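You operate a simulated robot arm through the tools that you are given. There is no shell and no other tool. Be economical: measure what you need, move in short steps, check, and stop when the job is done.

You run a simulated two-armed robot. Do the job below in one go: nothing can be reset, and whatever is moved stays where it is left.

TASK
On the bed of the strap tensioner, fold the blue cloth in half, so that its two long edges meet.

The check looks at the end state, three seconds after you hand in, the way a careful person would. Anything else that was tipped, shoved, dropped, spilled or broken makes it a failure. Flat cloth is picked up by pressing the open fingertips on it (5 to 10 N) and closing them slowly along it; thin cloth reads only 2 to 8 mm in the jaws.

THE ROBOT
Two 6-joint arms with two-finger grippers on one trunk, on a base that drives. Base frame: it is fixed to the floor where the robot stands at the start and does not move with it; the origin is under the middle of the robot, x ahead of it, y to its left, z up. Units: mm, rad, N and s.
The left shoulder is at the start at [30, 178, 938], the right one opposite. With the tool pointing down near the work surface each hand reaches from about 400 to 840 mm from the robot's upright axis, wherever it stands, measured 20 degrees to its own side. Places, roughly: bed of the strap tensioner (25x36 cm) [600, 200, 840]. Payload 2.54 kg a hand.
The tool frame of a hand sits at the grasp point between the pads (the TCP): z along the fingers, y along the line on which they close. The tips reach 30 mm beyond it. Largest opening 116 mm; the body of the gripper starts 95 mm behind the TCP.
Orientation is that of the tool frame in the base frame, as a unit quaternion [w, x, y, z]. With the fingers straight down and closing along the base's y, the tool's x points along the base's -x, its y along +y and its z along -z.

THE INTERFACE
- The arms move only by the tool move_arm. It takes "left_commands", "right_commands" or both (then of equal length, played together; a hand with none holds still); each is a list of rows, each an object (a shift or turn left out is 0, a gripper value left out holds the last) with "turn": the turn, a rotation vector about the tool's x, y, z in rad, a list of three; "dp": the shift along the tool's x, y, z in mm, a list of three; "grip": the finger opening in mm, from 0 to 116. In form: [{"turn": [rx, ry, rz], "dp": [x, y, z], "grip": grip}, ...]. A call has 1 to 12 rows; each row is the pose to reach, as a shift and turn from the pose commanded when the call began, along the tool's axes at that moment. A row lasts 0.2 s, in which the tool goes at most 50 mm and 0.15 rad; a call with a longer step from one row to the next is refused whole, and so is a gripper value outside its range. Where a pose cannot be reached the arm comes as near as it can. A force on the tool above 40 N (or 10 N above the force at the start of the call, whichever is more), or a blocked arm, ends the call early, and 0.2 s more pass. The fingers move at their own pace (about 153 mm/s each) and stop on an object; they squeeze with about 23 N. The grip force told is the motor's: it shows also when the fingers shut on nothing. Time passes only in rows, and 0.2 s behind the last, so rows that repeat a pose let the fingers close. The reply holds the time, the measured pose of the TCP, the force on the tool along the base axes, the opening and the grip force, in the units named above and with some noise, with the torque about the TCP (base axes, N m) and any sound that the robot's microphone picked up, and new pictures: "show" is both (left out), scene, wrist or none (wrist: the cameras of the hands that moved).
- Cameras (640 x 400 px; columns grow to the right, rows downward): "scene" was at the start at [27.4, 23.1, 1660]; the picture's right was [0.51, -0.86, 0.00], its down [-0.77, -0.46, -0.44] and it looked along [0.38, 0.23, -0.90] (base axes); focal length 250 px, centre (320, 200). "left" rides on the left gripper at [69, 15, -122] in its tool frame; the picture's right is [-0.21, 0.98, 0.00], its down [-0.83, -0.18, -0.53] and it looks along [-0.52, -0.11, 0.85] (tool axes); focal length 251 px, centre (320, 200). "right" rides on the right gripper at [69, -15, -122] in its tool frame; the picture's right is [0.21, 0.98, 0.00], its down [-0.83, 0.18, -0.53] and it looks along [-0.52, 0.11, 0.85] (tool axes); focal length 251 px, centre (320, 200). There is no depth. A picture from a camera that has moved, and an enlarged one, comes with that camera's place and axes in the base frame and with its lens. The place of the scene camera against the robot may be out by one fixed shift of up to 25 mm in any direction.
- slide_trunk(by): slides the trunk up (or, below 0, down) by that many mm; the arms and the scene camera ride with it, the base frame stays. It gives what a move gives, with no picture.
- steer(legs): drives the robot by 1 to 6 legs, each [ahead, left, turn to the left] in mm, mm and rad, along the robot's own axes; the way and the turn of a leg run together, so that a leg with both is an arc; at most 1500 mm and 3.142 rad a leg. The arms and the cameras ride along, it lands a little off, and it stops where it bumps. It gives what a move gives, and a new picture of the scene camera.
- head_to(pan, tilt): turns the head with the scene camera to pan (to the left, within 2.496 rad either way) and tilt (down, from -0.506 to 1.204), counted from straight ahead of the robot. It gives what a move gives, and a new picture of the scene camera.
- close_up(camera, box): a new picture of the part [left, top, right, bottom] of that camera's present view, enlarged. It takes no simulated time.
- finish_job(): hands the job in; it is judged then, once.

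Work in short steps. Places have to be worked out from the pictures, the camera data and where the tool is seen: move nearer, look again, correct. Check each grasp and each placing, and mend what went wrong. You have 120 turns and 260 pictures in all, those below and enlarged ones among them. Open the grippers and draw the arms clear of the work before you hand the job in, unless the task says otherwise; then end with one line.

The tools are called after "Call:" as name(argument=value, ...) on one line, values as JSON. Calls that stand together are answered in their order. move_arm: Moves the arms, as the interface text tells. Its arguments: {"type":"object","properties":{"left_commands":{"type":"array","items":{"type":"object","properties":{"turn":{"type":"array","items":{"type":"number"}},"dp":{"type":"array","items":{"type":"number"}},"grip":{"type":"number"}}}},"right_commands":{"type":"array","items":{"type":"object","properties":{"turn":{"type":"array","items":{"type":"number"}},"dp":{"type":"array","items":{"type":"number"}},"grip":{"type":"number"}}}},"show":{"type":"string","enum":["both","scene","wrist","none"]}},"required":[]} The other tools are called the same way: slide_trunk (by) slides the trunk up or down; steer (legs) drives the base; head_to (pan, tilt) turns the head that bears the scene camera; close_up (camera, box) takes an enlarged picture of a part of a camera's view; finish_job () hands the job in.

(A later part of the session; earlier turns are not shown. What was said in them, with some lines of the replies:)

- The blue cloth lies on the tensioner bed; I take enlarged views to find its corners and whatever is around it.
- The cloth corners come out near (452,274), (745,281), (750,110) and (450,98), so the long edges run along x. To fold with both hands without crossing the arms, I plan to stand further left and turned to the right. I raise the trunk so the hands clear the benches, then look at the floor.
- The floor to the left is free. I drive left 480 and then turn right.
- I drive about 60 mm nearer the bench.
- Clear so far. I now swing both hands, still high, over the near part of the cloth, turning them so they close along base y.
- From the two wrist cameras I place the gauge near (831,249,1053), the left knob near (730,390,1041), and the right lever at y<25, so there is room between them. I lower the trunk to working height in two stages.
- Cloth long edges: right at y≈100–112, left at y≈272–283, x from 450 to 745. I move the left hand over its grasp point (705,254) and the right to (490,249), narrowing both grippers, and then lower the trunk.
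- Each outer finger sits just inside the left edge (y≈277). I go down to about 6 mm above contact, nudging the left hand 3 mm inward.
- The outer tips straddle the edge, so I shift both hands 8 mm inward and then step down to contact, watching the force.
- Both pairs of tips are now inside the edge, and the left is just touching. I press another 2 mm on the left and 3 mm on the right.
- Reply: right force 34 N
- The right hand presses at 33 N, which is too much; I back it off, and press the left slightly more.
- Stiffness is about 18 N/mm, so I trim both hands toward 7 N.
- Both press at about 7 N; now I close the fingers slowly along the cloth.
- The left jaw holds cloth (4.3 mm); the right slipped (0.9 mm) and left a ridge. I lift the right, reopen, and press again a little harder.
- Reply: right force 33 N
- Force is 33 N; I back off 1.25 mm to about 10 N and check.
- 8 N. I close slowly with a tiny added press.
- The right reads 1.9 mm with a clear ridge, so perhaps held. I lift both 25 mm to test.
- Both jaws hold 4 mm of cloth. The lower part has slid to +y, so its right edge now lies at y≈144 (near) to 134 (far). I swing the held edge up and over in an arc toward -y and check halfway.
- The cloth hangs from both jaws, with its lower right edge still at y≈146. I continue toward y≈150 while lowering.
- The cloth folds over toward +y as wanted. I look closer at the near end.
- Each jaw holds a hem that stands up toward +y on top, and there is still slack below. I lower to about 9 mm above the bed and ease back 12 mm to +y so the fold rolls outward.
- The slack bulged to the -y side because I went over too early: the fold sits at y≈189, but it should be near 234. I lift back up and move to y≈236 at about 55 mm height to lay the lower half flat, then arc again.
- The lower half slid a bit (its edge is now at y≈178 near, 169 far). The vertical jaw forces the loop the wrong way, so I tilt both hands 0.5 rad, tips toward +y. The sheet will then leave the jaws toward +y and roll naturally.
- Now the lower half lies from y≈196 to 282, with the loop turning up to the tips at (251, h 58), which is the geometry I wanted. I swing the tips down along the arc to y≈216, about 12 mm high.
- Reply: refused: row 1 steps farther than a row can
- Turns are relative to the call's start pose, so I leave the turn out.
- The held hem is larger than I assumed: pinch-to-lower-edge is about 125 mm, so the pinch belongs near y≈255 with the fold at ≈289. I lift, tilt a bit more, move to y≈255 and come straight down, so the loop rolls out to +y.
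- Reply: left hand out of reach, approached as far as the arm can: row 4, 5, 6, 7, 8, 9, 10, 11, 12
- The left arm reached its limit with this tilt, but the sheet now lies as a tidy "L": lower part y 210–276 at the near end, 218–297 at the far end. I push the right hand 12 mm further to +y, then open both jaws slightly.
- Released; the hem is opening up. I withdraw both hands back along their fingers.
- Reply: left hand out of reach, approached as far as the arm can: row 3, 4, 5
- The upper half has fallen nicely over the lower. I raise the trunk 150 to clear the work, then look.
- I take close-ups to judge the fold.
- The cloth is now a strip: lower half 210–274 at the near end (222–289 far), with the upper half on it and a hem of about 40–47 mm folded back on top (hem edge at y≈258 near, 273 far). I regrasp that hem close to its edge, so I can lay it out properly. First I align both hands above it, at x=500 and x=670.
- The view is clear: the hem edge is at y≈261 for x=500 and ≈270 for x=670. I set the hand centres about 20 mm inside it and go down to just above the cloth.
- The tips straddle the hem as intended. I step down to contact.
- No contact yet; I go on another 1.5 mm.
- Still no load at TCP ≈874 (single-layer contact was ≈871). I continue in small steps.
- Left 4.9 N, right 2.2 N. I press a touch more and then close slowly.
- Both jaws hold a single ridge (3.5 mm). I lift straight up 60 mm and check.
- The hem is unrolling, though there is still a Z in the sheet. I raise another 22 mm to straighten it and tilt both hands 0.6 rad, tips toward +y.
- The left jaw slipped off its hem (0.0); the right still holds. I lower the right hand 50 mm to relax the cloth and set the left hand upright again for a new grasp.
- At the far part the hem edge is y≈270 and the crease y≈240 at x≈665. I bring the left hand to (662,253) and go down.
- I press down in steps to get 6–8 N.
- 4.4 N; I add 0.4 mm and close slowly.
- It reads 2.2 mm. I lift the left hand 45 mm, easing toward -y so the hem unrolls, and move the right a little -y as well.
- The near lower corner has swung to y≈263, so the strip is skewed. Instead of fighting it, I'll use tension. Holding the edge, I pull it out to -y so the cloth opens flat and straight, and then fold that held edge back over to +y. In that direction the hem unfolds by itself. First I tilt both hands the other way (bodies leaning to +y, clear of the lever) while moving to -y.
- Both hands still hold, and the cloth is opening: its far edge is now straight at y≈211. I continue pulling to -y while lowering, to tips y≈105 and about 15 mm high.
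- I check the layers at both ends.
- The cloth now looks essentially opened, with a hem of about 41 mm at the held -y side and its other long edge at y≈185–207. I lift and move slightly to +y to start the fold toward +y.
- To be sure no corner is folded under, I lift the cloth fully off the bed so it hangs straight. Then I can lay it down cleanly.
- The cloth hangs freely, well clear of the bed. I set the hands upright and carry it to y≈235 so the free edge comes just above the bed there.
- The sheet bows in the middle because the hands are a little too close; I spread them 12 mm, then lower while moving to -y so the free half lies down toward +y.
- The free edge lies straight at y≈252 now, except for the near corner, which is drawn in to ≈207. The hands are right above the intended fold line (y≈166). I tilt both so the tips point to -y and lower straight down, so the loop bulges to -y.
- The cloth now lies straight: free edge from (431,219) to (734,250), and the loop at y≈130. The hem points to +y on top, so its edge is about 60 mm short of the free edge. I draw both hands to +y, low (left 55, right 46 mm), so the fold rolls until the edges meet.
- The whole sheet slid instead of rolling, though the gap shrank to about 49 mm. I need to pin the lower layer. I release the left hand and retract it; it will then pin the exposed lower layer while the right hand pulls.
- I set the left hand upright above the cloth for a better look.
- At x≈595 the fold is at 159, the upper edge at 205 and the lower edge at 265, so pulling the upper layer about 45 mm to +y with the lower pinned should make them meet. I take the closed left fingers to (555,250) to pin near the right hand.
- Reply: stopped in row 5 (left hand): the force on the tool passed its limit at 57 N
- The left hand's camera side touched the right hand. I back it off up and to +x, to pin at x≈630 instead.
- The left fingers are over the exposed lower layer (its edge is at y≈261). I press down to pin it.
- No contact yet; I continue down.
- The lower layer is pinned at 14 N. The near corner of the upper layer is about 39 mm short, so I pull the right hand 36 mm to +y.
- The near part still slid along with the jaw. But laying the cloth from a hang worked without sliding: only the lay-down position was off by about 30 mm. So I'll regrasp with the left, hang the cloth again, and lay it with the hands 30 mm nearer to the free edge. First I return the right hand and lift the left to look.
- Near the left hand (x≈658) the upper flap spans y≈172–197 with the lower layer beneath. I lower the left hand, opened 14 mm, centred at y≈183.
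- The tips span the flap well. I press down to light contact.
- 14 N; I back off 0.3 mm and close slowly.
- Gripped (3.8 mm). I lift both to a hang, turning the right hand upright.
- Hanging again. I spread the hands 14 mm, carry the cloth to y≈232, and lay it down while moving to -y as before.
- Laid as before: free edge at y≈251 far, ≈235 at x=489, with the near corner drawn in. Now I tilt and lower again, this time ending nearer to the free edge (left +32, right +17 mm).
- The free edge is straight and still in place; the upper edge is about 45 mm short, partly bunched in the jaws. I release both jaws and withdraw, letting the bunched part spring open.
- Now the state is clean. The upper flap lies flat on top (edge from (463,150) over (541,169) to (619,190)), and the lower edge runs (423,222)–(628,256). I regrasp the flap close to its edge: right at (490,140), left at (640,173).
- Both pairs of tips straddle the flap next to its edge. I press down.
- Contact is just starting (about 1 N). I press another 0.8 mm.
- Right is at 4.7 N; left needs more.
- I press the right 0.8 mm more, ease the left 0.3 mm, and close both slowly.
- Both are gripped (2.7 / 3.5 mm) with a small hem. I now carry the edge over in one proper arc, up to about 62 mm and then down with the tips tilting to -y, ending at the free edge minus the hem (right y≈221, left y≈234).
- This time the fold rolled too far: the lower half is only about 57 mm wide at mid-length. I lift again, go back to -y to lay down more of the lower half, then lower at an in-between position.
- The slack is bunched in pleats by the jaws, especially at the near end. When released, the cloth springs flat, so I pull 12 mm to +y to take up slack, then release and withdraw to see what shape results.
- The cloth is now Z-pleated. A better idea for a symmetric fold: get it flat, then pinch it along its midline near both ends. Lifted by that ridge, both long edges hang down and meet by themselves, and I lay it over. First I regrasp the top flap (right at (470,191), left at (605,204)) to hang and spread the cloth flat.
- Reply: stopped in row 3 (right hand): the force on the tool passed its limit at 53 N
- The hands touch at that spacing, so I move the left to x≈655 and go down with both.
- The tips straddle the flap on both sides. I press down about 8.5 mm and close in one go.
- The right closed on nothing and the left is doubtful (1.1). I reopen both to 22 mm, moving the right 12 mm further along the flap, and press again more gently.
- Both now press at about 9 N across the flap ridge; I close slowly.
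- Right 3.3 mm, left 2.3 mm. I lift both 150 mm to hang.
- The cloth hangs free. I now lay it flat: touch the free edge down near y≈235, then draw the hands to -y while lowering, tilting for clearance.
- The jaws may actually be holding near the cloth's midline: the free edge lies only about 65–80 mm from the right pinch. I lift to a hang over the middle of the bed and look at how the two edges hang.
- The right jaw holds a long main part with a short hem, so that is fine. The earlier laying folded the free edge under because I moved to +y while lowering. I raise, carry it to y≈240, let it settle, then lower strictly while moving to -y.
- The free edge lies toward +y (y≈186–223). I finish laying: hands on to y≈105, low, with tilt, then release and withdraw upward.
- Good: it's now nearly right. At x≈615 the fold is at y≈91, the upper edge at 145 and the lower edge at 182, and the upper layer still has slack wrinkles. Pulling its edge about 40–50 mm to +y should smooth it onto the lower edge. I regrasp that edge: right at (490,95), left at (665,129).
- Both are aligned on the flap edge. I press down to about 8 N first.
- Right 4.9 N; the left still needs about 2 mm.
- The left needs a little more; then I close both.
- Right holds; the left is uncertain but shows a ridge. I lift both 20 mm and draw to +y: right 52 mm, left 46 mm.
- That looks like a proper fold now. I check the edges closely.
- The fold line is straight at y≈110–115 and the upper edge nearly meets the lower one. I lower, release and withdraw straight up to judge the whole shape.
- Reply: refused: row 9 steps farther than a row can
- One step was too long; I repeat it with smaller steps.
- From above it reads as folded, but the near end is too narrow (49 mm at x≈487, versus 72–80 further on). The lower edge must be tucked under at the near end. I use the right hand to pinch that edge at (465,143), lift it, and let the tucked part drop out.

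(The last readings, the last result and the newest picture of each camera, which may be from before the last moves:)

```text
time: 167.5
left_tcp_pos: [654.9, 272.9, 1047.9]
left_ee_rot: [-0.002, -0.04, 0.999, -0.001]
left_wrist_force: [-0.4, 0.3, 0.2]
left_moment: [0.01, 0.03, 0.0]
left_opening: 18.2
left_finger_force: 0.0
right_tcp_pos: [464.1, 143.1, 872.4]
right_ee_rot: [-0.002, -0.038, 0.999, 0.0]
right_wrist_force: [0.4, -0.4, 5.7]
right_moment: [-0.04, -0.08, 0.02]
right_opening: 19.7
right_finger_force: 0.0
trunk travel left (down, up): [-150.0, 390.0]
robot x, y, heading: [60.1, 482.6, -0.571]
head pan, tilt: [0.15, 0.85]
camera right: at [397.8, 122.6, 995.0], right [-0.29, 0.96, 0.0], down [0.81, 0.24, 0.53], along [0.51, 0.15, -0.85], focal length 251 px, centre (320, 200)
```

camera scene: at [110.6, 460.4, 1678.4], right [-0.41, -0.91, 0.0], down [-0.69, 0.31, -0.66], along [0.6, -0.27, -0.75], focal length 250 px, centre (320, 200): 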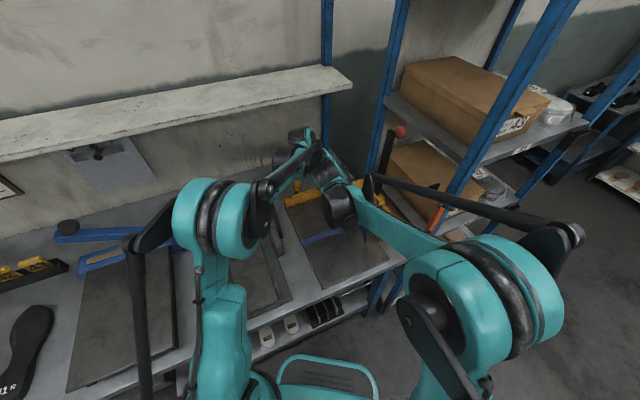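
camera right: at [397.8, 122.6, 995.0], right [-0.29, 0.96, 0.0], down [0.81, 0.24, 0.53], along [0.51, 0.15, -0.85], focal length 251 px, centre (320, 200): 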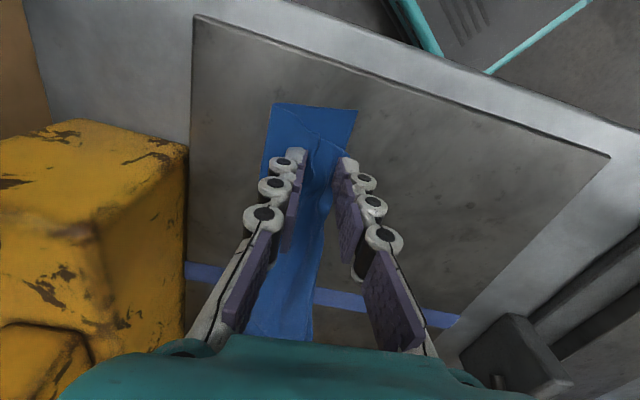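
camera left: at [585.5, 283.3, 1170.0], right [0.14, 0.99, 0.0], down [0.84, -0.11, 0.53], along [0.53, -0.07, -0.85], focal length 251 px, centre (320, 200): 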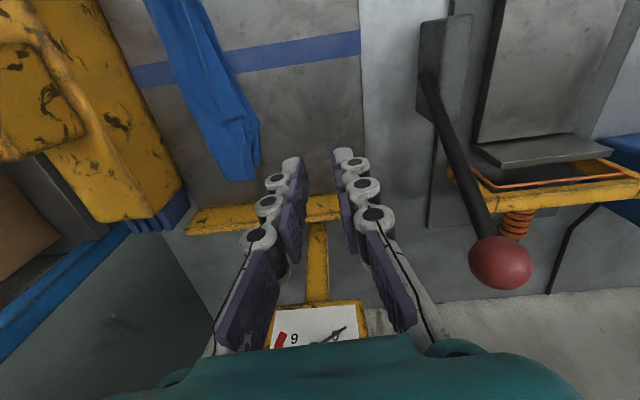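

Pressing at 5.7 N; I close and lift 55 mm.

Call:
move_arm(right_commands=[{"grip": 17}, {"grip": 14}, {"grip": 11}, {"grip": 8}, {"grip": 5}, {"grip": 2}, {"grip": 0}, {"grip": 0}, {"dp": [0, 2, -15]}, {"dp": [0, 6, -35]}, {"dp": [0, 10, -55]}, {"dp": [0, 10, -55]}], show="wrist")

Call:
close_up(camera="right", box=[230, 60, 410, 200])

```text
time: 170.1
left_tcp_pos: [654.2, 272.5, 1047.7]
left_ee_rot: [-0.001, -0.04, 0.999, 0.0]
left_wrist_force: [0.6, 0.5, -0.8]
left_moment: [-0.01, 0.0, -0.01]
left_opening: 18.0
left_finger_force: 0.1
right_tcp_pos: [464.5, 151.7, 928.3]
right_ee_rot: [-0.002, -0.037, 0.999, -0.001]
right_wrist_force: [-1.0, 0.7, 1.3]
right_moment: [0.04, -0.03, 0.0]
right_opening: 1.1
right_finger_force: 19.8
trunk travel left (down, up): [-150.0, 390.0]
robot x, y, heading: [59.9, 488.1, -0.574]
head pan, tilt: [0.15, 0.85]
camera right: at [397.5, 131.6, 1050.1], right [-0.29, 0.96, 0.0], down [0.81, 0.24, 0.53], along [0.51, 0.15, -0.85], focal length 251 px, centre (320, 200)
```

right: 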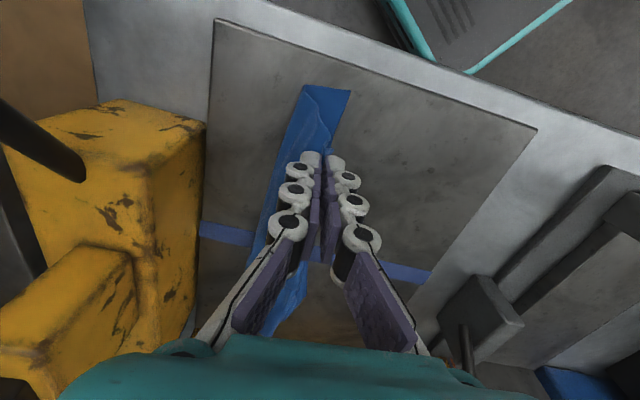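

```text
2.86 times, centred on (320, 130) of right
camera zoom: at [397.5, 131.6, 1050.1], right [-0.29, 0.96, 0.0], down [0.81, 0.24, 0.53], along [0.51, 0.15, -0.85], focal length 718 px, centre (320, 400)
```

zoom: 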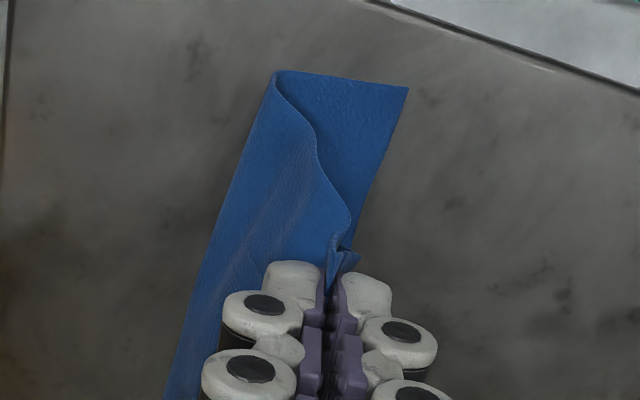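

The pinch took only the upper layer (with a tiny hem), so the tuck is in the lower layer. I lay the near end of the upper layer back to -y, release it, and look at the exposed lower layer.

Call:
move_arm(right_commands=[{"dp": [0, -15, 0]}, {"dp": [0, -32, 5]}, {"dp": [0, -48, 15]}, {"dp": [0, -60, 28]}, {"dp": [0, -66, 38]}, {"dp": [0, -66, 38], "grip": 10}, {"dp": [0, -66, 38], "grip": 22}, {"dp": [0, -66, 10]}, {"dp": [0, -60, -25]}, {"dp": [0, -40, -60]}, {"dp": [0, -10, -80]}, {"dp": [0, -10, -80]}], show="wrist")

Call:
close_up(camera="right", box=[230, 60, 410, 200])

```text
time: 172.7
left_tcp_pos: [655.0, 272.8, 1046.6]
left_ee_rot: [-0.001, -0.041, 0.999, 0.0]
left_wrist_force: [0.5, 0.3, -1.1]
left_moment: [0.0, 0.0, 0.02]
left_opening: 17.8
left_finger_force: 0.1
right_tcp_pos: [463.5, 140.2, 1008.3]
right_ee_rot: [-0.002, -0.037, 0.999, -0.001]
right_wrist_force: [0.0, -0.4, 0.1]
right_moment: [0.02, 0.01, 0.01]
right_opening: 22.1
right_finger_force: 0.1
trunk travel left (down, up): [-150.0, 390.0]
robot x, y, heading: [57.5, 488.1, -0.575]
head pan, tilt: [0.15, 0.85]
camera right: at [397.3, 119.9, 1129.9], right [-0.29, 0.96, 0.0], down [0.81, 0.24, 0.53], along [0.51, 0.15, -0.85], focal length 251 px, centre (320, 200)
```

right: 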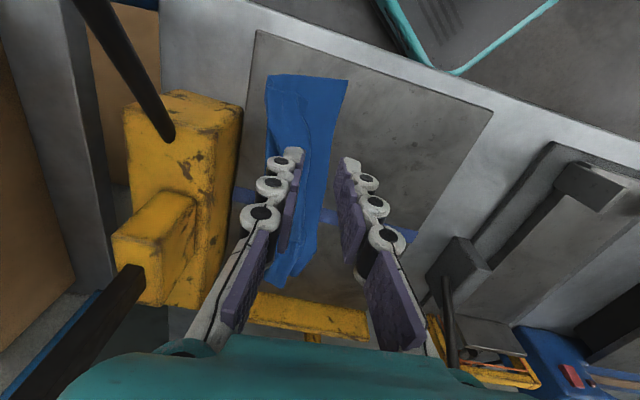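

```text
2.86 times, centred on (320, 130) of right
camera zoom: at [397.3, 119.9, 1129.9], right [-0.29, 0.96, 0.0], down [0.81, 0.24, 0.53], along [0.51, 0.15, -0.85], focal length 718 px, centre (320, 400)
```

zoom: 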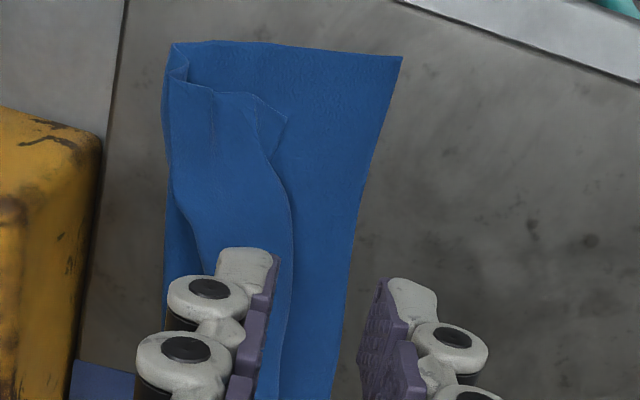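

Now it's clear: with the upper laid back, the lower half is about 83 mm wide at the near end, so nothing is tucked. The earlier pull had only dragged the fold. I regrasp the upper edge at (468,113), and this time I'll swing it over inside its own radius so that nothing drags.

Call:
move_arm(right_commands=[{"dp": [-4, -14, 35], "grip": 18}, {"dp": [-4, -27, 75]}, {"dp": [-4, -27, 110]}, {"dp": [-4, -27, 128]}, {"dp": [-4, -27, 135]}, {"dp": [-4, -27, 136]}, {"dp": [-4, -27, 136], "grip": 15}, {"dp": [-4, -27, 136], "grip": 12}, {"dp": [-4, -27, 136.2], "grip": 8}, {"dp": [-4, -27, 136.4], "grip": 4}, {"dp": [-4, -27, 136.5], "grip": 0}, {"dp": [-4, -27, 136.5], "grip": 0}], show="wrist")

```text
time: 175.3
left_tcp_pos: [654.8, 271.8, 1048.2]
left_ee_rot: [-0.001, -0.04, 0.999, 0.0]
left_wrist_force: [0.2, 0.0, 1.0]
left_moment: [0.01, -0.01, -0.05]
left_opening: 17.9
left_finger_force: 0.0
right_tcp_pos: [470.1, 115.3, 869.4]
right_ee_rot: [-0.002, -0.037, 0.999, -0.001]
right_wrist_force: [0.6, 0.0, 0.8]
right_moment: [0.02, 0.0, 0.0]
right_opening: 0.1
right_finger_force: 22.7
trunk travel left (down, up): [-150.0, 390.0]
robot x, y, heading: [61.7, 487.0, -0.575]
head pan, tilt: [0.15, 0.85]
camera right: at [403.7, 95.2, 993.3], right [-0.29, 0.96, 0.0], down [0.81, 0.24, 0.53], along [0.51, 0.15, -0.85], focal length 251 px, centre (320, 200)
```

right: 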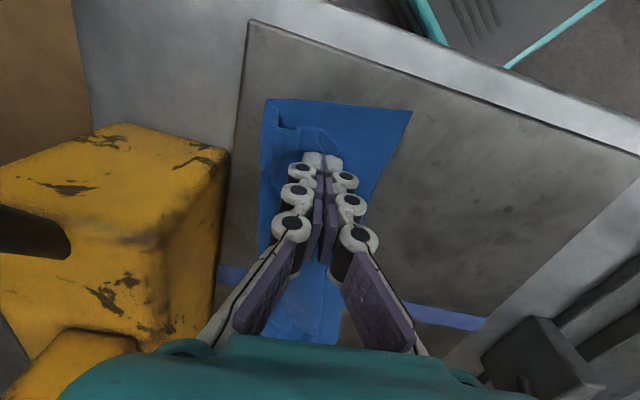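

It slipped (0.1); I reopen and press about 1 mm deeper before closing.

Call:
move_arm(right_commands=[{"dp": [0, 0, -8]}, {"dp": [0, 0, -8], "grip": 22}, {"dp": [0, 0, -8], "grip": 22}, {"dp": [0, 0, -2]}, {"dp": [0, 0, 0.3]}, {"dp": [0, 0, 0.3]}, {"dp": [0, 0, 0.3], "grip": 18}, {"dp": [0, 0, 0.5], "grip": 14}, {"dp": [0, 0, 0.7], "grip": 10}, {"dp": [0, 0, 0.8], "grip": 6}, {"dp": [0, 0, 0.8], "grip": 2}, {"dp": [0, 0, 0.8], "grip": 0}], show="none")

Call:
move_arm(right_commands=[{"dp": [0, 0, 0], "grip": 0}, {"dp": [0, -2, -10]}, {"dp": [0, -4, -22]}], show="wrist")

```text
time: 177.9
left_tcp_pos: [655.2, 272.7, 1048.8]
left_ee_rot: [-0.001, -0.04, 0.999, 0.0]
left_wrist_force: [0.2, 0.2, -0.7]
left_moment: [0.0, 0.0, 0.05]
left_opening: 17.8
left_finger_force: 0.0
right_tcp_pos: [470.5, 115.5, 871.3]
right_ee_rot: [-0.003, -0.037, 0.999, -0.002]
right_wrist_force: [-0.6, -0.2, 2.3]
right_moment: [-0.05, 0.01, -0.03]
right_opening: 2.7
right_finger_force: 23.7
trunk travel left (down, up): [-150.0, 390.0]
robot x, y, heading: [63.1, 482.8, -0.574]
head pan, tilt: [0.15, 0.85]
```

```text
time: 178.7
left_tcp_pos: [654.2, 272.5, 1048.3]
left_ee_rot: [0.0, -0.04, 0.999, 0.0]
left_wrist_force: [0.9, 0.7, -0.1]
left_moment: [0.01, 0.01, -0.03]
left_opening: 18.0
left_finger_force: 0.0
right_tcp_pos: [471.4, 111.2, 891.3]
right_ee_rot: [-0.003, -0.038, 0.999, 0.0]
right_wrist_force: [-0.4, -0.2, -0.9]
right_moment: [-0.02, 0.0, 0.02]
right_opening: 2.7
right_finger_force: 23.4
trunk travel left (down, up): [-150.0, 390.0]
robot x, y, heading: [56.5, 485.4, -0.573]
head pan, tilt: [0.15, 0.85]
camera right: at [403.9, 91.1, 1014.3], right [-0.29, 0.96, 0.0], down [0.81, 0.24, 0.53], along [0.51, 0.15, -0.85], focal length 251 px, centre (320, 200)
```

right: 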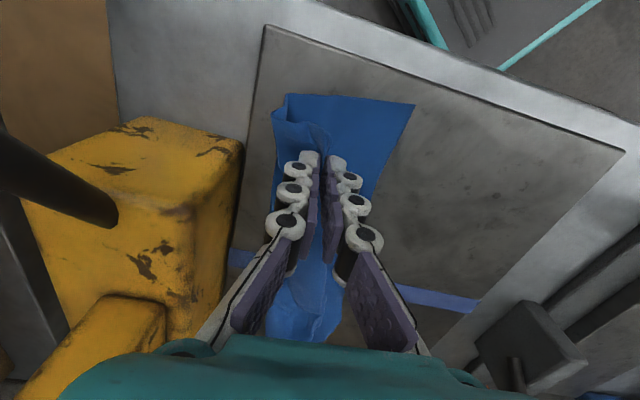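

Held (2.7 mm). I raise it to straighten the pleat, then swing it over within its radius down to y≈146.

Call:
move_arm(right_commands=[{"dp": [0, -8, -14]}, {"dp": [0, -14, -28]}, {"dp": [0, -14, -38]}, {"dp": [0, -14, -38]}, {"dp": [0, -6, -36]}, {"dp": [0, 4, -27]}, {"dp": [0, 14, -16]}, {"dp": [0, 23, -5]}, {"dp": [0, 31, 4]}, {"dp": [0, 35, 11]}, {"dp": [0, 35, 11]}], show="none")

Call:
close_up(camera="right", box=[230, 40, 410, 200])

Call:
close_up(camera="left", box=[130, 0, 290, 190])

```text
time: 181.1
left_tcp_pos: [655.3, 272.3, 1048.1]
left_ee_rot: [-0.001, -0.041, 0.999, 0.0]
left_wrist_force: [0.5, 0.5, 0.2]
left_moment: [0.0, 0.0, 0.02]
left_opening: 17.9
left_finger_force: 0.0
right_tcp_pos: [467.8, 146.8, 881.7]
right_ee_rot: [-0.002, -0.038, 0.999, 0.0]
right_wrist_force: [-0.4, -0.2, -0.9]
right_moment: [-0.02, -0.01, -0.04]
right_opening: 2.9
right_finger_force: 22.7
trunk travel left (down, up): [-150.0, 390.0]
robot x, y, heading: [59.7, 483.8, -0.573]
head pan, tilt: [0.15, 0.85]
```

```text
2.50 times, centred on (320, 120) of right
camera zoom: at [401.2, 126.6, 1003.4], right [-0.29, 0.96, 0.0], down [0.81, 0.24, 0.53], along [0.51, 0.15, -0.85], focal length 629 px, centre (320, 400)
```

zoom: 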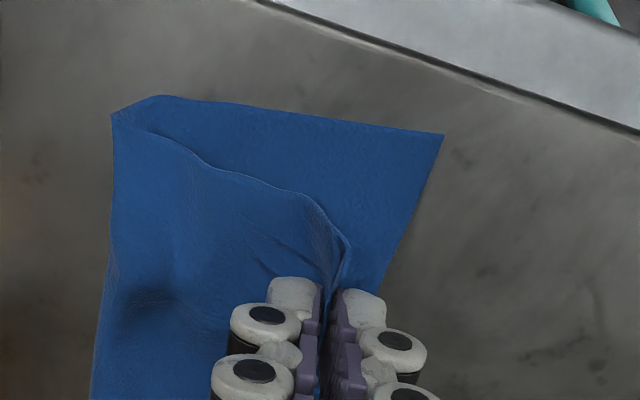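

```text
2.11 times, centred on (210, 95) of left
camera zoom: at [584.9, 283.5, 1170.1], right [0.14, 0.99, 0.0], down [0.84, -0.11, 0.53], along [0.53, -0.07, -0.85], focal length 529 px, centre (552, 421)
```

zoom: 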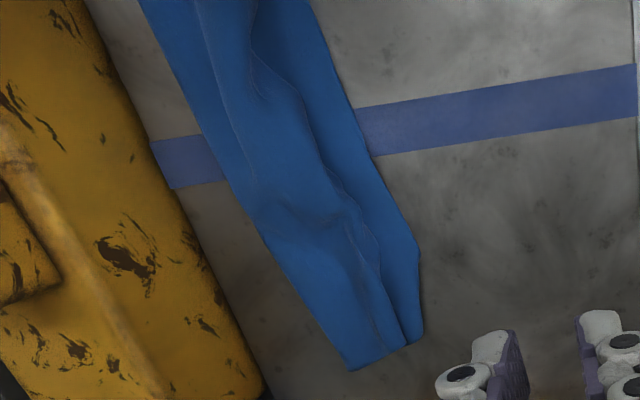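

The near end is folding well now: lower half 79 mm, upper edge about 14 mm short, and its corner about 30 mm too far along +x (the wrinkles in the middle come from that). I move the right hand 25 mm to -x and 15 mm to +y, set it down, release and withdraw.

Call:
move_arm(right_commands=[{"dp": [8, 5, -2]}, {"dp": [16, 10, -2]}, {"dp": [24, 15, -1]}, {"dp": [27, 17, 3]}, {"dp": [27, 17, 8]}, {"dp": [27, 17, 9], "grip": 6}, {"dp": [27, 17, 9], "grip": 14}, {"dp": [27, 17, 9], "grip": 14}, {"dp": [27, 17, -15]}, {"dp": [27, 17, -50]}, {"dp": [45, 17, -95]}, {"dp": [60, 17, -135]}], show="wrist")

Call:
close_up(camera="left", box=[130, 0, 290, 190])

Call:
close_up(camera="scene", box=[270, 180, 390, 280])

```text
time: 183.7
left_tcp_pos: [654.5, 272.5, 1050.2]
left_ee_rot: [-0.001, -0.04, 0.999, 0.0]
left_wrist_force: [-0.6, 0.1, 0.4]
left_moment: [-0.01, -0.01, -0.01]
left_opening: 18.0
left_finger_force: 0.1
right_tcp_pos: [405.9, 160.3, 1018.7]
right_ee_rot: [-0.003, -0.037, 0.999, -0.001]
right_wrist_force: [-0.4, 0.1, 0.1]
right_moment: [0.02, 0.01, 0.01]
right_opening: 13.9
right_finger_force: 0.0
trunk travel left (down, up): [-150.0, 390.0]
robot x, y, heading: [60.5, 487.1, -0.574]
head pan, tilt: [0.15, 0.85]
camera right: at [339.4, 140.3, 1141.4], right [-0.29, 0.96, 0.0], down [0.81, 0.24, 0.53], along [0.51, 0.15, -0.85], focal length 251 px, centre (320, 200)
```

right: 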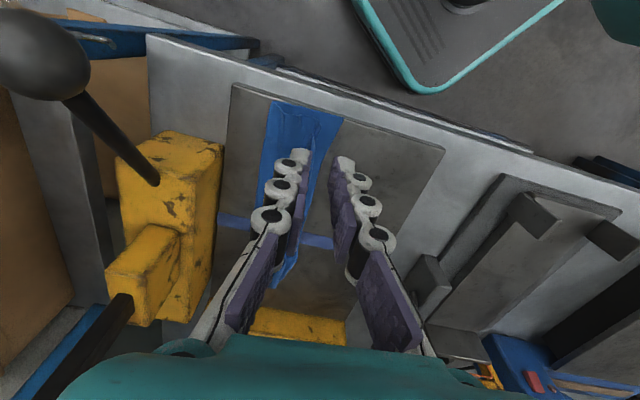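

```text
2.11 times, centred on (210, 95) of left
camera zoom: at [584.2, 283.9, 1170.5], right [0.14, 0.99, 0.0], down [0.84, -0.11, 0.53], along [0.53, -0.07, -0.85], focal length 529 px, centre (552, 421)
```

zoom: 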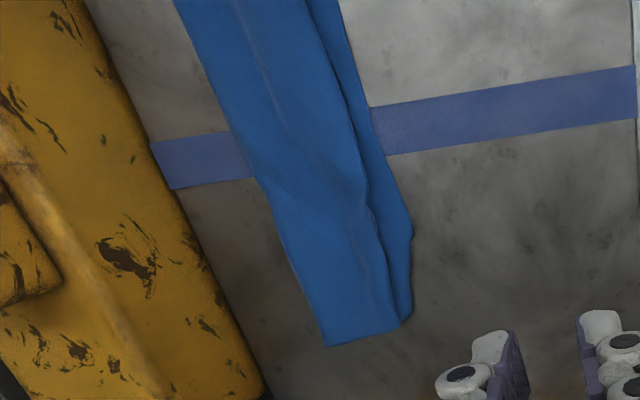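

```text
4.00 times, centred on (330, 230) of scene
camera zoom: at [109.4, 460.8, 1678.5], right [-0.41, -0.91, 0.0], down [-0.69, 0.31, -0.66], along [0.6, -0.27, -0.75], focal length 1000 px, centre (280, 80)
```

zoom: 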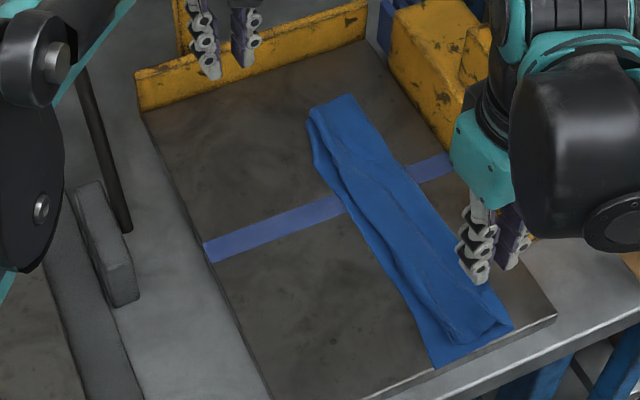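

Much better; the strip is straight and the edges are within about 15 mm over the far half. I check the near end.

Call:
close_up(camera="right", box=[240, 80, 370, 190])

```text
3.64 times, centred on (305, 135) of right
camera zoom: at [339.4, 140.3, 1141.4], right [-0.29, 0.96, 0.0], down [0.81, 0.24, 0.53], along [0.51, 0.15, -0.85], focal length 914 px, centre (374, 436)
```

zoom: 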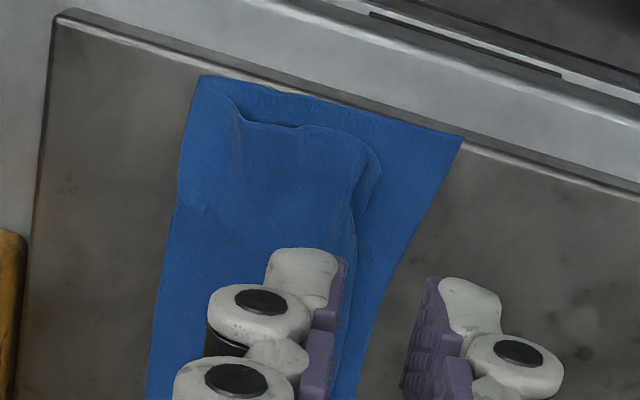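

At the near end the upper edge is about 20 mm short in y. I grip both ends of the upper edge again (right at (440,152), left at (645,157)) to pull the remaining 15–20 mm.

Call:
move_arm(left_commands=[{"dp": [6, -38, 20], "grip": 20}, {"dp": [12, -76, 45]}, {"dp": [17, -115, 70]}, {"dp": [17, -115, 115]}, {"dp": [17, -115, 155]}, {"dp": [17, -115, 174]}, {"dp": [17, -115, 178.7]}, {"dp": [17, -115, 178.9], "grip": 16}, {"dp": [17, -115, 179.1], "grip": 12}, {"dp": [17, -115, 179.3], "grip": 8}, {"dp": [17, -115, 179.4], "grip": 4}, {"dp": [17, -115, 179.4], "grip": 0}], right_commands=[{"dp": [-10, -3, 20], "grip": 20}, {"dp": [-22, -6, 45]}, {"dp": [-34, -10, 70]}, {"dp": [-34, -10, 105]}, {"dp": [-34, -10, 132]}, {"dp": [-34, -10, 143]}, {"dp": [-34, -10, 147.5]}, {"dp": [-34, -10, 147.7], "grip": 16}, {"dp": [-34, -10, 147.9], "grip": 12}, {"dp": [-34, -10, 148.1], "grip": 8}, {"dp": [-34, -10, 148.2], "grip": 4}, {"dp": [-34, -10, 148.2], "grip": 0}], show="wrist")

```text
time: 185.8
left_tcp_pos: [646.3, 157.3, 872.0]
left_ee_rot: [0.0, -0.041, 0.999, -0.001]
left_wrist_force: [0.1, 0.1, 4.4]
left_moment: [0.01, 0.03, 0.0]
left_opening: 7.5
left_finger_force: 0.1
right_tcp_pos: [439.7, 152.1, 870.6]
right_ee_rot: [-0.001, -0.038, 0.999, -0.002]
right_wrist_force: [-0.2, 0.8, 29.5]
right_moment: [0.5, -0.02, 0.0]
right_opening: 2.1
right_finger_force: 23.8
trunk travel left (down, up): [-150.0, 390.0]
robot x, y, heading: [58.7, 483.3, -0.572]
head pan, tilt: [0.15, 0.85]
stopped in row 10 (right hand): the force on the tool passed its limit at 43 N (the readings are from after the stop); the commanded pose is now the measured one
camera right: at [373.8, 132.7, 992.2], right [-0.29, 0.96, 0.0], down [0.81, 0.24, 0.53], along [0.51, 0.15, -0.85], focal length 251 px, centre (320, 200)
camera left: at [576.1, 168.3, 992.4], right [0.14, 0.99, 0.0], down [0.84, -0.11, 0.53], along [0.53, -0.07, -0.84], focal length 251 px, centre (320, 200)
```

right: 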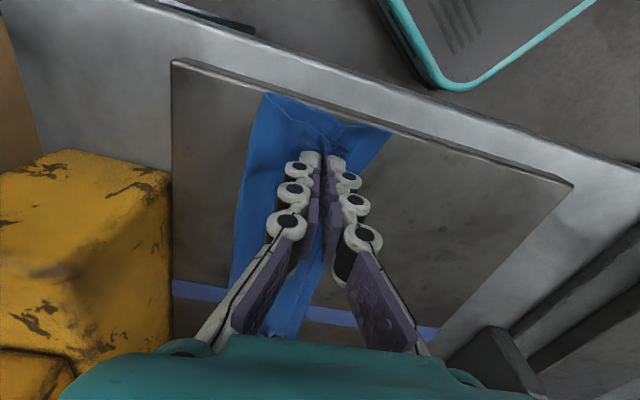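
left: 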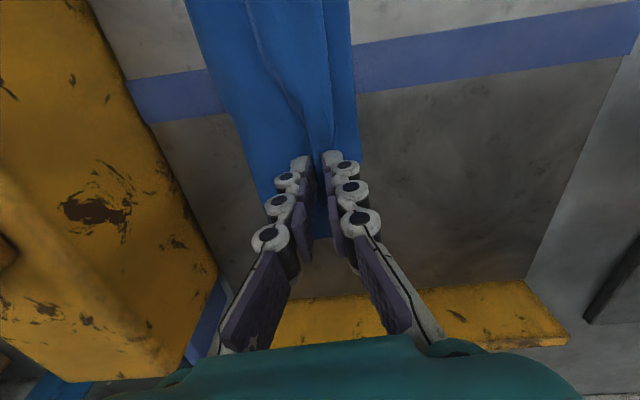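

The right has gripped; the left is nearly closed. I finish the left grip, lift slightly, pull both edges to +y (right 18, left 15 mm), set down, release and rise.

Call:
move_arm(left_commands=[{"grip": 4, "dp": [0, 0, 0.3]}, {"grip": 0, "dp": [0, 0, 0.3]}, {"grip": 0, "dp": [0, 0, 0]}, {"dp": [0, 0, -8]}, {"dp": [0, 5, -14]}, {"dp": [0, 10, -14]}, {"dp": [0, 15, -10]}, {"dp": [0, 16, -3]}, {"dp": [0, 16, -3], "grip": 14}, {"dp": [0, 16, -3], "grip": 14}, {"dp": [0, 16, -30]}, {"dp": [0, 16, -75]}], right_commands=[{"grip": 0, "dp": [0, 0, -0.5]}, {"dp": [0, 0, -1]}, {"dp": [0, 0, -2]}, {"dp": [0, 0, -9]}, {"dp": [2, 6, -15]}, {"dp": [4, 12, -15]}, {"dp": [6, 18, -11]}, {"dp": [6, 20, -4]}, {"dp": [6, 20, -4], "grip": 14}, {"dp": [6, 20, -4], "grip": 14}, {"dp": [6, 20, -30]}, {"dp": [6, 20, -75]}], show="wrist")

Call:
close_up(camera="right", box=[220, 60, 400, 190])

Call:
close_up(camera="left", box=[180, 0, 380, 190])

```text
time: 188.3
left_tcp_pos: [643.0, 171.8, 946.6]
left_ee_rot: [0.0, -0.04, 0.999, 0.0]
left_wrist_force: [0.4, -0.1, 0.7]
left_moment: [-0.03, -0.05, 0.0]
left_opening: 14.0
left_finger_force: 0.1
right_tcp_pos: [432.6, 171.3, 943.6]
right_ee_rot: [-0.003, -0.038, 0.999, -0.001]
right_wrist_force: [-0.8, -0.1, 0.4]
right_moment: [-0.01, 0.0, -0.02]
right_opening: 14.1
right_finger_force: 0.0
trunk travel left (down, up): [-150.0, 390.0]
robot x, y, heading: [62.8, 482.5, -0.569]
head pan, tilt: [0.15, 0.85]
camera right: at [366.4, 152.1, 1066.3], right [-0.29, 0.96, 0.0], down [0.81, 0.24, 0.53], along [0.51, 0.15, -0.85], focal length 251 px, centre (320, 200)
camera left: at [573.2, 182.8, 1068.4], right [0.14, 0.99, 0.0], down [0.84, -0.11, 0.53], along [0.53, -0.07, -0.85], focal length 251 px, centre (320, 200)
```

right: 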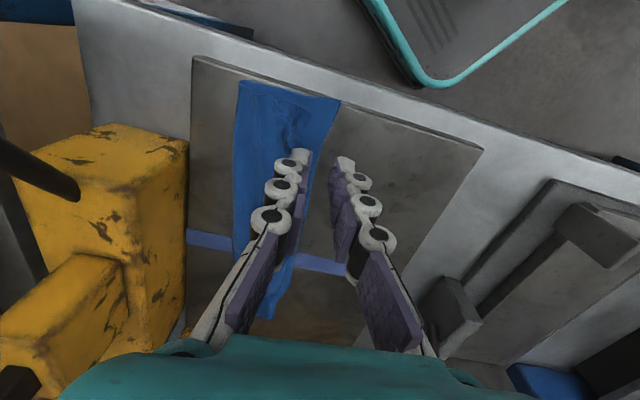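
left: 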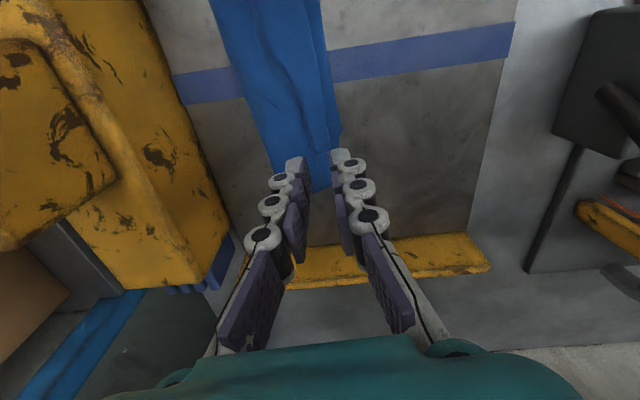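

```text
3.08 times, centred on (310, 125) of right
camera zoom: at [366.4, 152.1, 1066.3], right [-0.29, 0.96, 0.0], down [0.81, 0.24, 0.53], along [0.51, 0.15, -0.85], focal length 774 px, centre (351, 431)
```

zoom: 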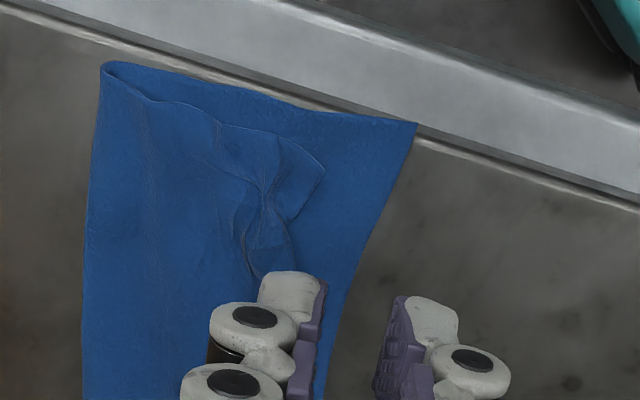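

```text
2.11 times, centred on (280, 95) of left
camera zoom: at [573.2, 182.8, 1068.4], right [0.14, 0.99, 0.0], down [0.84, -0.11, 0.53], along [0.53, -0.07, -0.85], focal length 529 px, centre (404, 421)
```

zoom: 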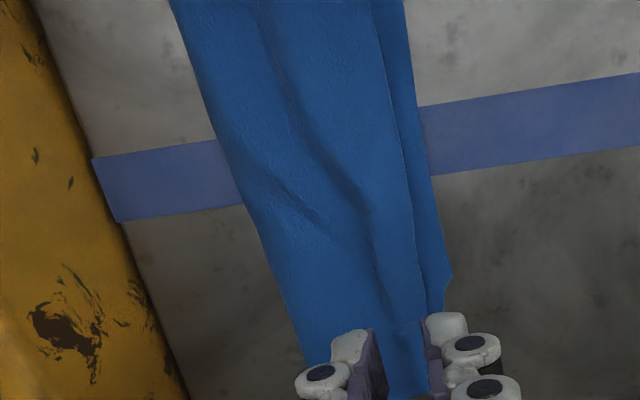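

Mid and far edges are within about 10 mm and the lower half is 86 mm wide at the near end. Only the near upper corner is still about 20 mm short, so I grip it once more at (432,145).

Call:
move_arm(right_commands=[{"dp": [0, -13, 10], "grip": 20}, {"dp": [0, -26, 30]}, {"dp": [0, -26, 55]}, {"dp": [0, -26, 67]}, {"dp": [0, -26, 71.5]}, {"dp": [0, -26, 71.5]}, {"dp": [0, -26, 71.5], "grip": 16}, {"dp": [0, -26, 71.5], "grip": 12}, {"dp": [0, -26, 71.5], "grip": 8}, {"dp": [0, -26, 71.5], "grip": 4}, {"dp": [0, -26, 71.5], "grip": 0}, {"dp": [0, -26, 71.5], "grip": 0}], show="none")

```text
time: 190.9
left_tcp_pos: [644.2, 171.3, 946.3]
left_ee_rot: [-0.001, -0.041, 0.999, 0.0]
left_wrist_force: [-0.1, 0.1, 0.4]
left_moment: [-0.01, 0.01, 0.01]
left_opening: 14.3
left_finger_force: 0.1
right_tcp_pos: [435.2, 145.5, 872.0]
right_ee_rot: [-0.003, -0.038, 0.999, 0.0]
right_wrist_force: [0.0, 0.4, -0.7]
right_moment: [0.0, 0.0, -0.01]
right_opening: 3.0
right_finger_force: 20.9
trunk travel left (down, up): [-150.0, 390.0]
robot x, y, heading: [64.2, 484.9, -0.577]
head pan, tilt: [0.15, 0.85]
```

Held (3.0 mm). I lift it a little, carry it 26 mm to +y and 12 mm to -x, lay it down, release and rise.

Call:
move_arm(left_commands=[{"dp": [0, 0, -10]}, {"dp": [0, 10, -30]}, {"dp": [0, 30, -55]}, {"dp": [0, 55, -75]}, {"dp": [0, 80, -90]}, {"dp": [0, 100, -100]}, {"dp": [0, 100, -100]}, {"dp": [0, 100, -100]}, {"dp": [0, 100, -100]}, {"dp": [0, 100, -100]}, {"dp": [0, 100, -100]}, {"dp": [0, 100, -100]}], right_commands=[{"dp": [0, 0, -12]}, {"dp": [2, 4, -24]}, {"dp": [5, 11, -26]}, {"dp": [8, 18, -20]}, {"dp": [11, 24, -12]}, {"dp": [12, 26, -4]}, {"dp": [12, 26, -2]}, {"dp": [12, 26, -2], "grip": 9}, {"dp": [12, 26, -2], "grip": 16}, {"dp": [12, 26, -25]}, {"dp": [12, 26, -65]}, {"dp": [12, 26, -105]}], show="none")

Call:
close_up(camera="right", box=[220, 60, 400, 190])

Call:
close_up(camera="scene", box=[270, 180, 390, 280])

```text
time: 193.6
left_tcp_pos: [637.4, 270.6, 1047.5]
left_ee_rot: [0.0, -0.041, 0.999, -0.001]
left_wrist_force: [-0.8, 0.2, 0.7]
left_moment: [0.0, -0.03, -0.02]
left_opening: 13.8
left_finger_force: 0.2
right_tcp_pos: [422.2, 169.5, 977.2]
right_ee_rot: [-0.002, -0.038, 0.999, -0.002]
right_wrist_force: [0.5, -0.1, 0.2]
right_moment: [-0.03, 0.02, 0.0]
right_opening: 16.0
right_finger_force: 0.0
trunk travel left (down, up): [-150.0, 390.0]
robot x, y, heading: [60.0, 487.3, -0.572]
head pan, tilt: [0.15, 0.85]
```

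```text
3.08 times, centred on (310, 125) of right
camera zoom: at [355.2, 149.8, 1100.4], right [-0.29, 0.96, 0.0], down [0.81, 0.24, 0.53], along [0.51, 0.15, -0.85], focal length 774 px, centre (351, 431)
```

zoom: 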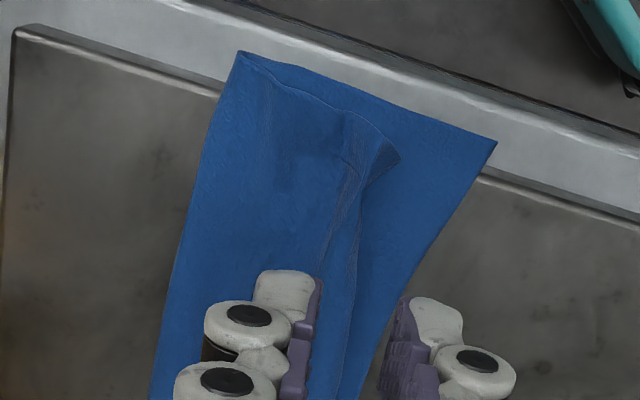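

```text
4.00 times, centred on (330, 230) of scene
camera zoom: at [109.4, 460.8, 1678.5], right [-0.41, -0.91, 0.0], down [-0.69, 0.31, -0.66], along [0.6, -0.27, -0.75], focal length 1000 px, centre (280, 80)
```

zoom: 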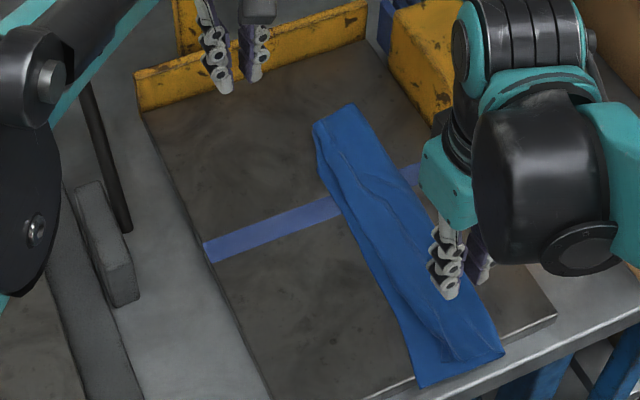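

The cloth now lies folded along its length, with the long edges close together: within about 10 mm over most of the length and about 15–20 mm at the near corner. Further pulling only drags both layers, so I withdraw both arms well clear with open grippers.

Call:
move_arm(left_commands=[{"dp": [10, 20, -20], "grip": 60}, {"dp": [20, 40, -45], "grip": 100}, {"dp": [40, 60, -75], "grip": 100}, {"dp": [60, 80, -105]}, {"dp": [80, 95, -130]}, {"dp": [80, 95, -130]}], right_commands=[{"dp": [10, 0, -35]}, {"dp": [30, 0, -70], "grip": 60}, {"dp": [60, 0, -100], "grip": 100}, {"dp": [90, 5, -125], "grip": 100}, {"dp": [110, 10, -140]}, {"dp": [110, 10, -140]}], show="scene")

```text
time: 194.9
left_tcp_pos: [554.6, 360.0, 1172.5]
left_ee_rot: [-0.001, -0.039, 0.999, -0.001]
left_wrist_force: [-0.7, -0.1, 0.4]
left_moment: [0.0, 0.03, 0.0]
left_opening: 100.1
left_finger_force: 0.1
right_tcp_pos: [313.3, 172.2, 1118.1]
right_ee_rot: [-0.004, -0.037, 0.999, -0.001]
right_wrist_force: [0.2, 0.3, -0.4]
right_moment: [0.03, 0.05, 0.0]
right_opening: 100.3
right_finger_force: 0.0
trunk travel left (down, up): [-150.0, 390.0]
robot x, y, heading: [57.3, 486.7, -0.571]
head pan, tilt: [0.15, 0.85]
camera scene: at [112.1, 459.6, 1678.3], right [-0.41, -0.91, 0.0], down [-0.69, 0.31, -0.66], along [0.6, -0.27, -0.75], focal length 250 px, centre (320, 200)
```

scene: 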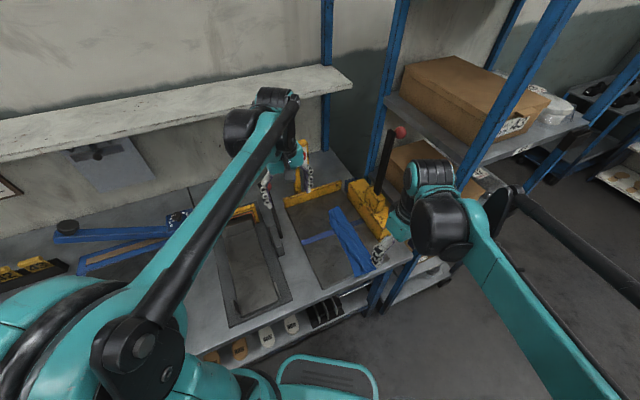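

The arms are clear, the grippers are open, and nothing else looks disturbed, so I hand in.

Call:
finish_job()

```text
The job is handed in.
```

I folded the blue cloth in half lengthwise on the bed of the strap tensioner, but the fold isn't exact. The long edges are within about 10 mm of each other over most of the length, and about 15–25 mm apart at the near corner. The near end also hangs roughly 10–15 mm over the bed's front edge. Nothing else looks moved, the grippers are open and the arms are clear.
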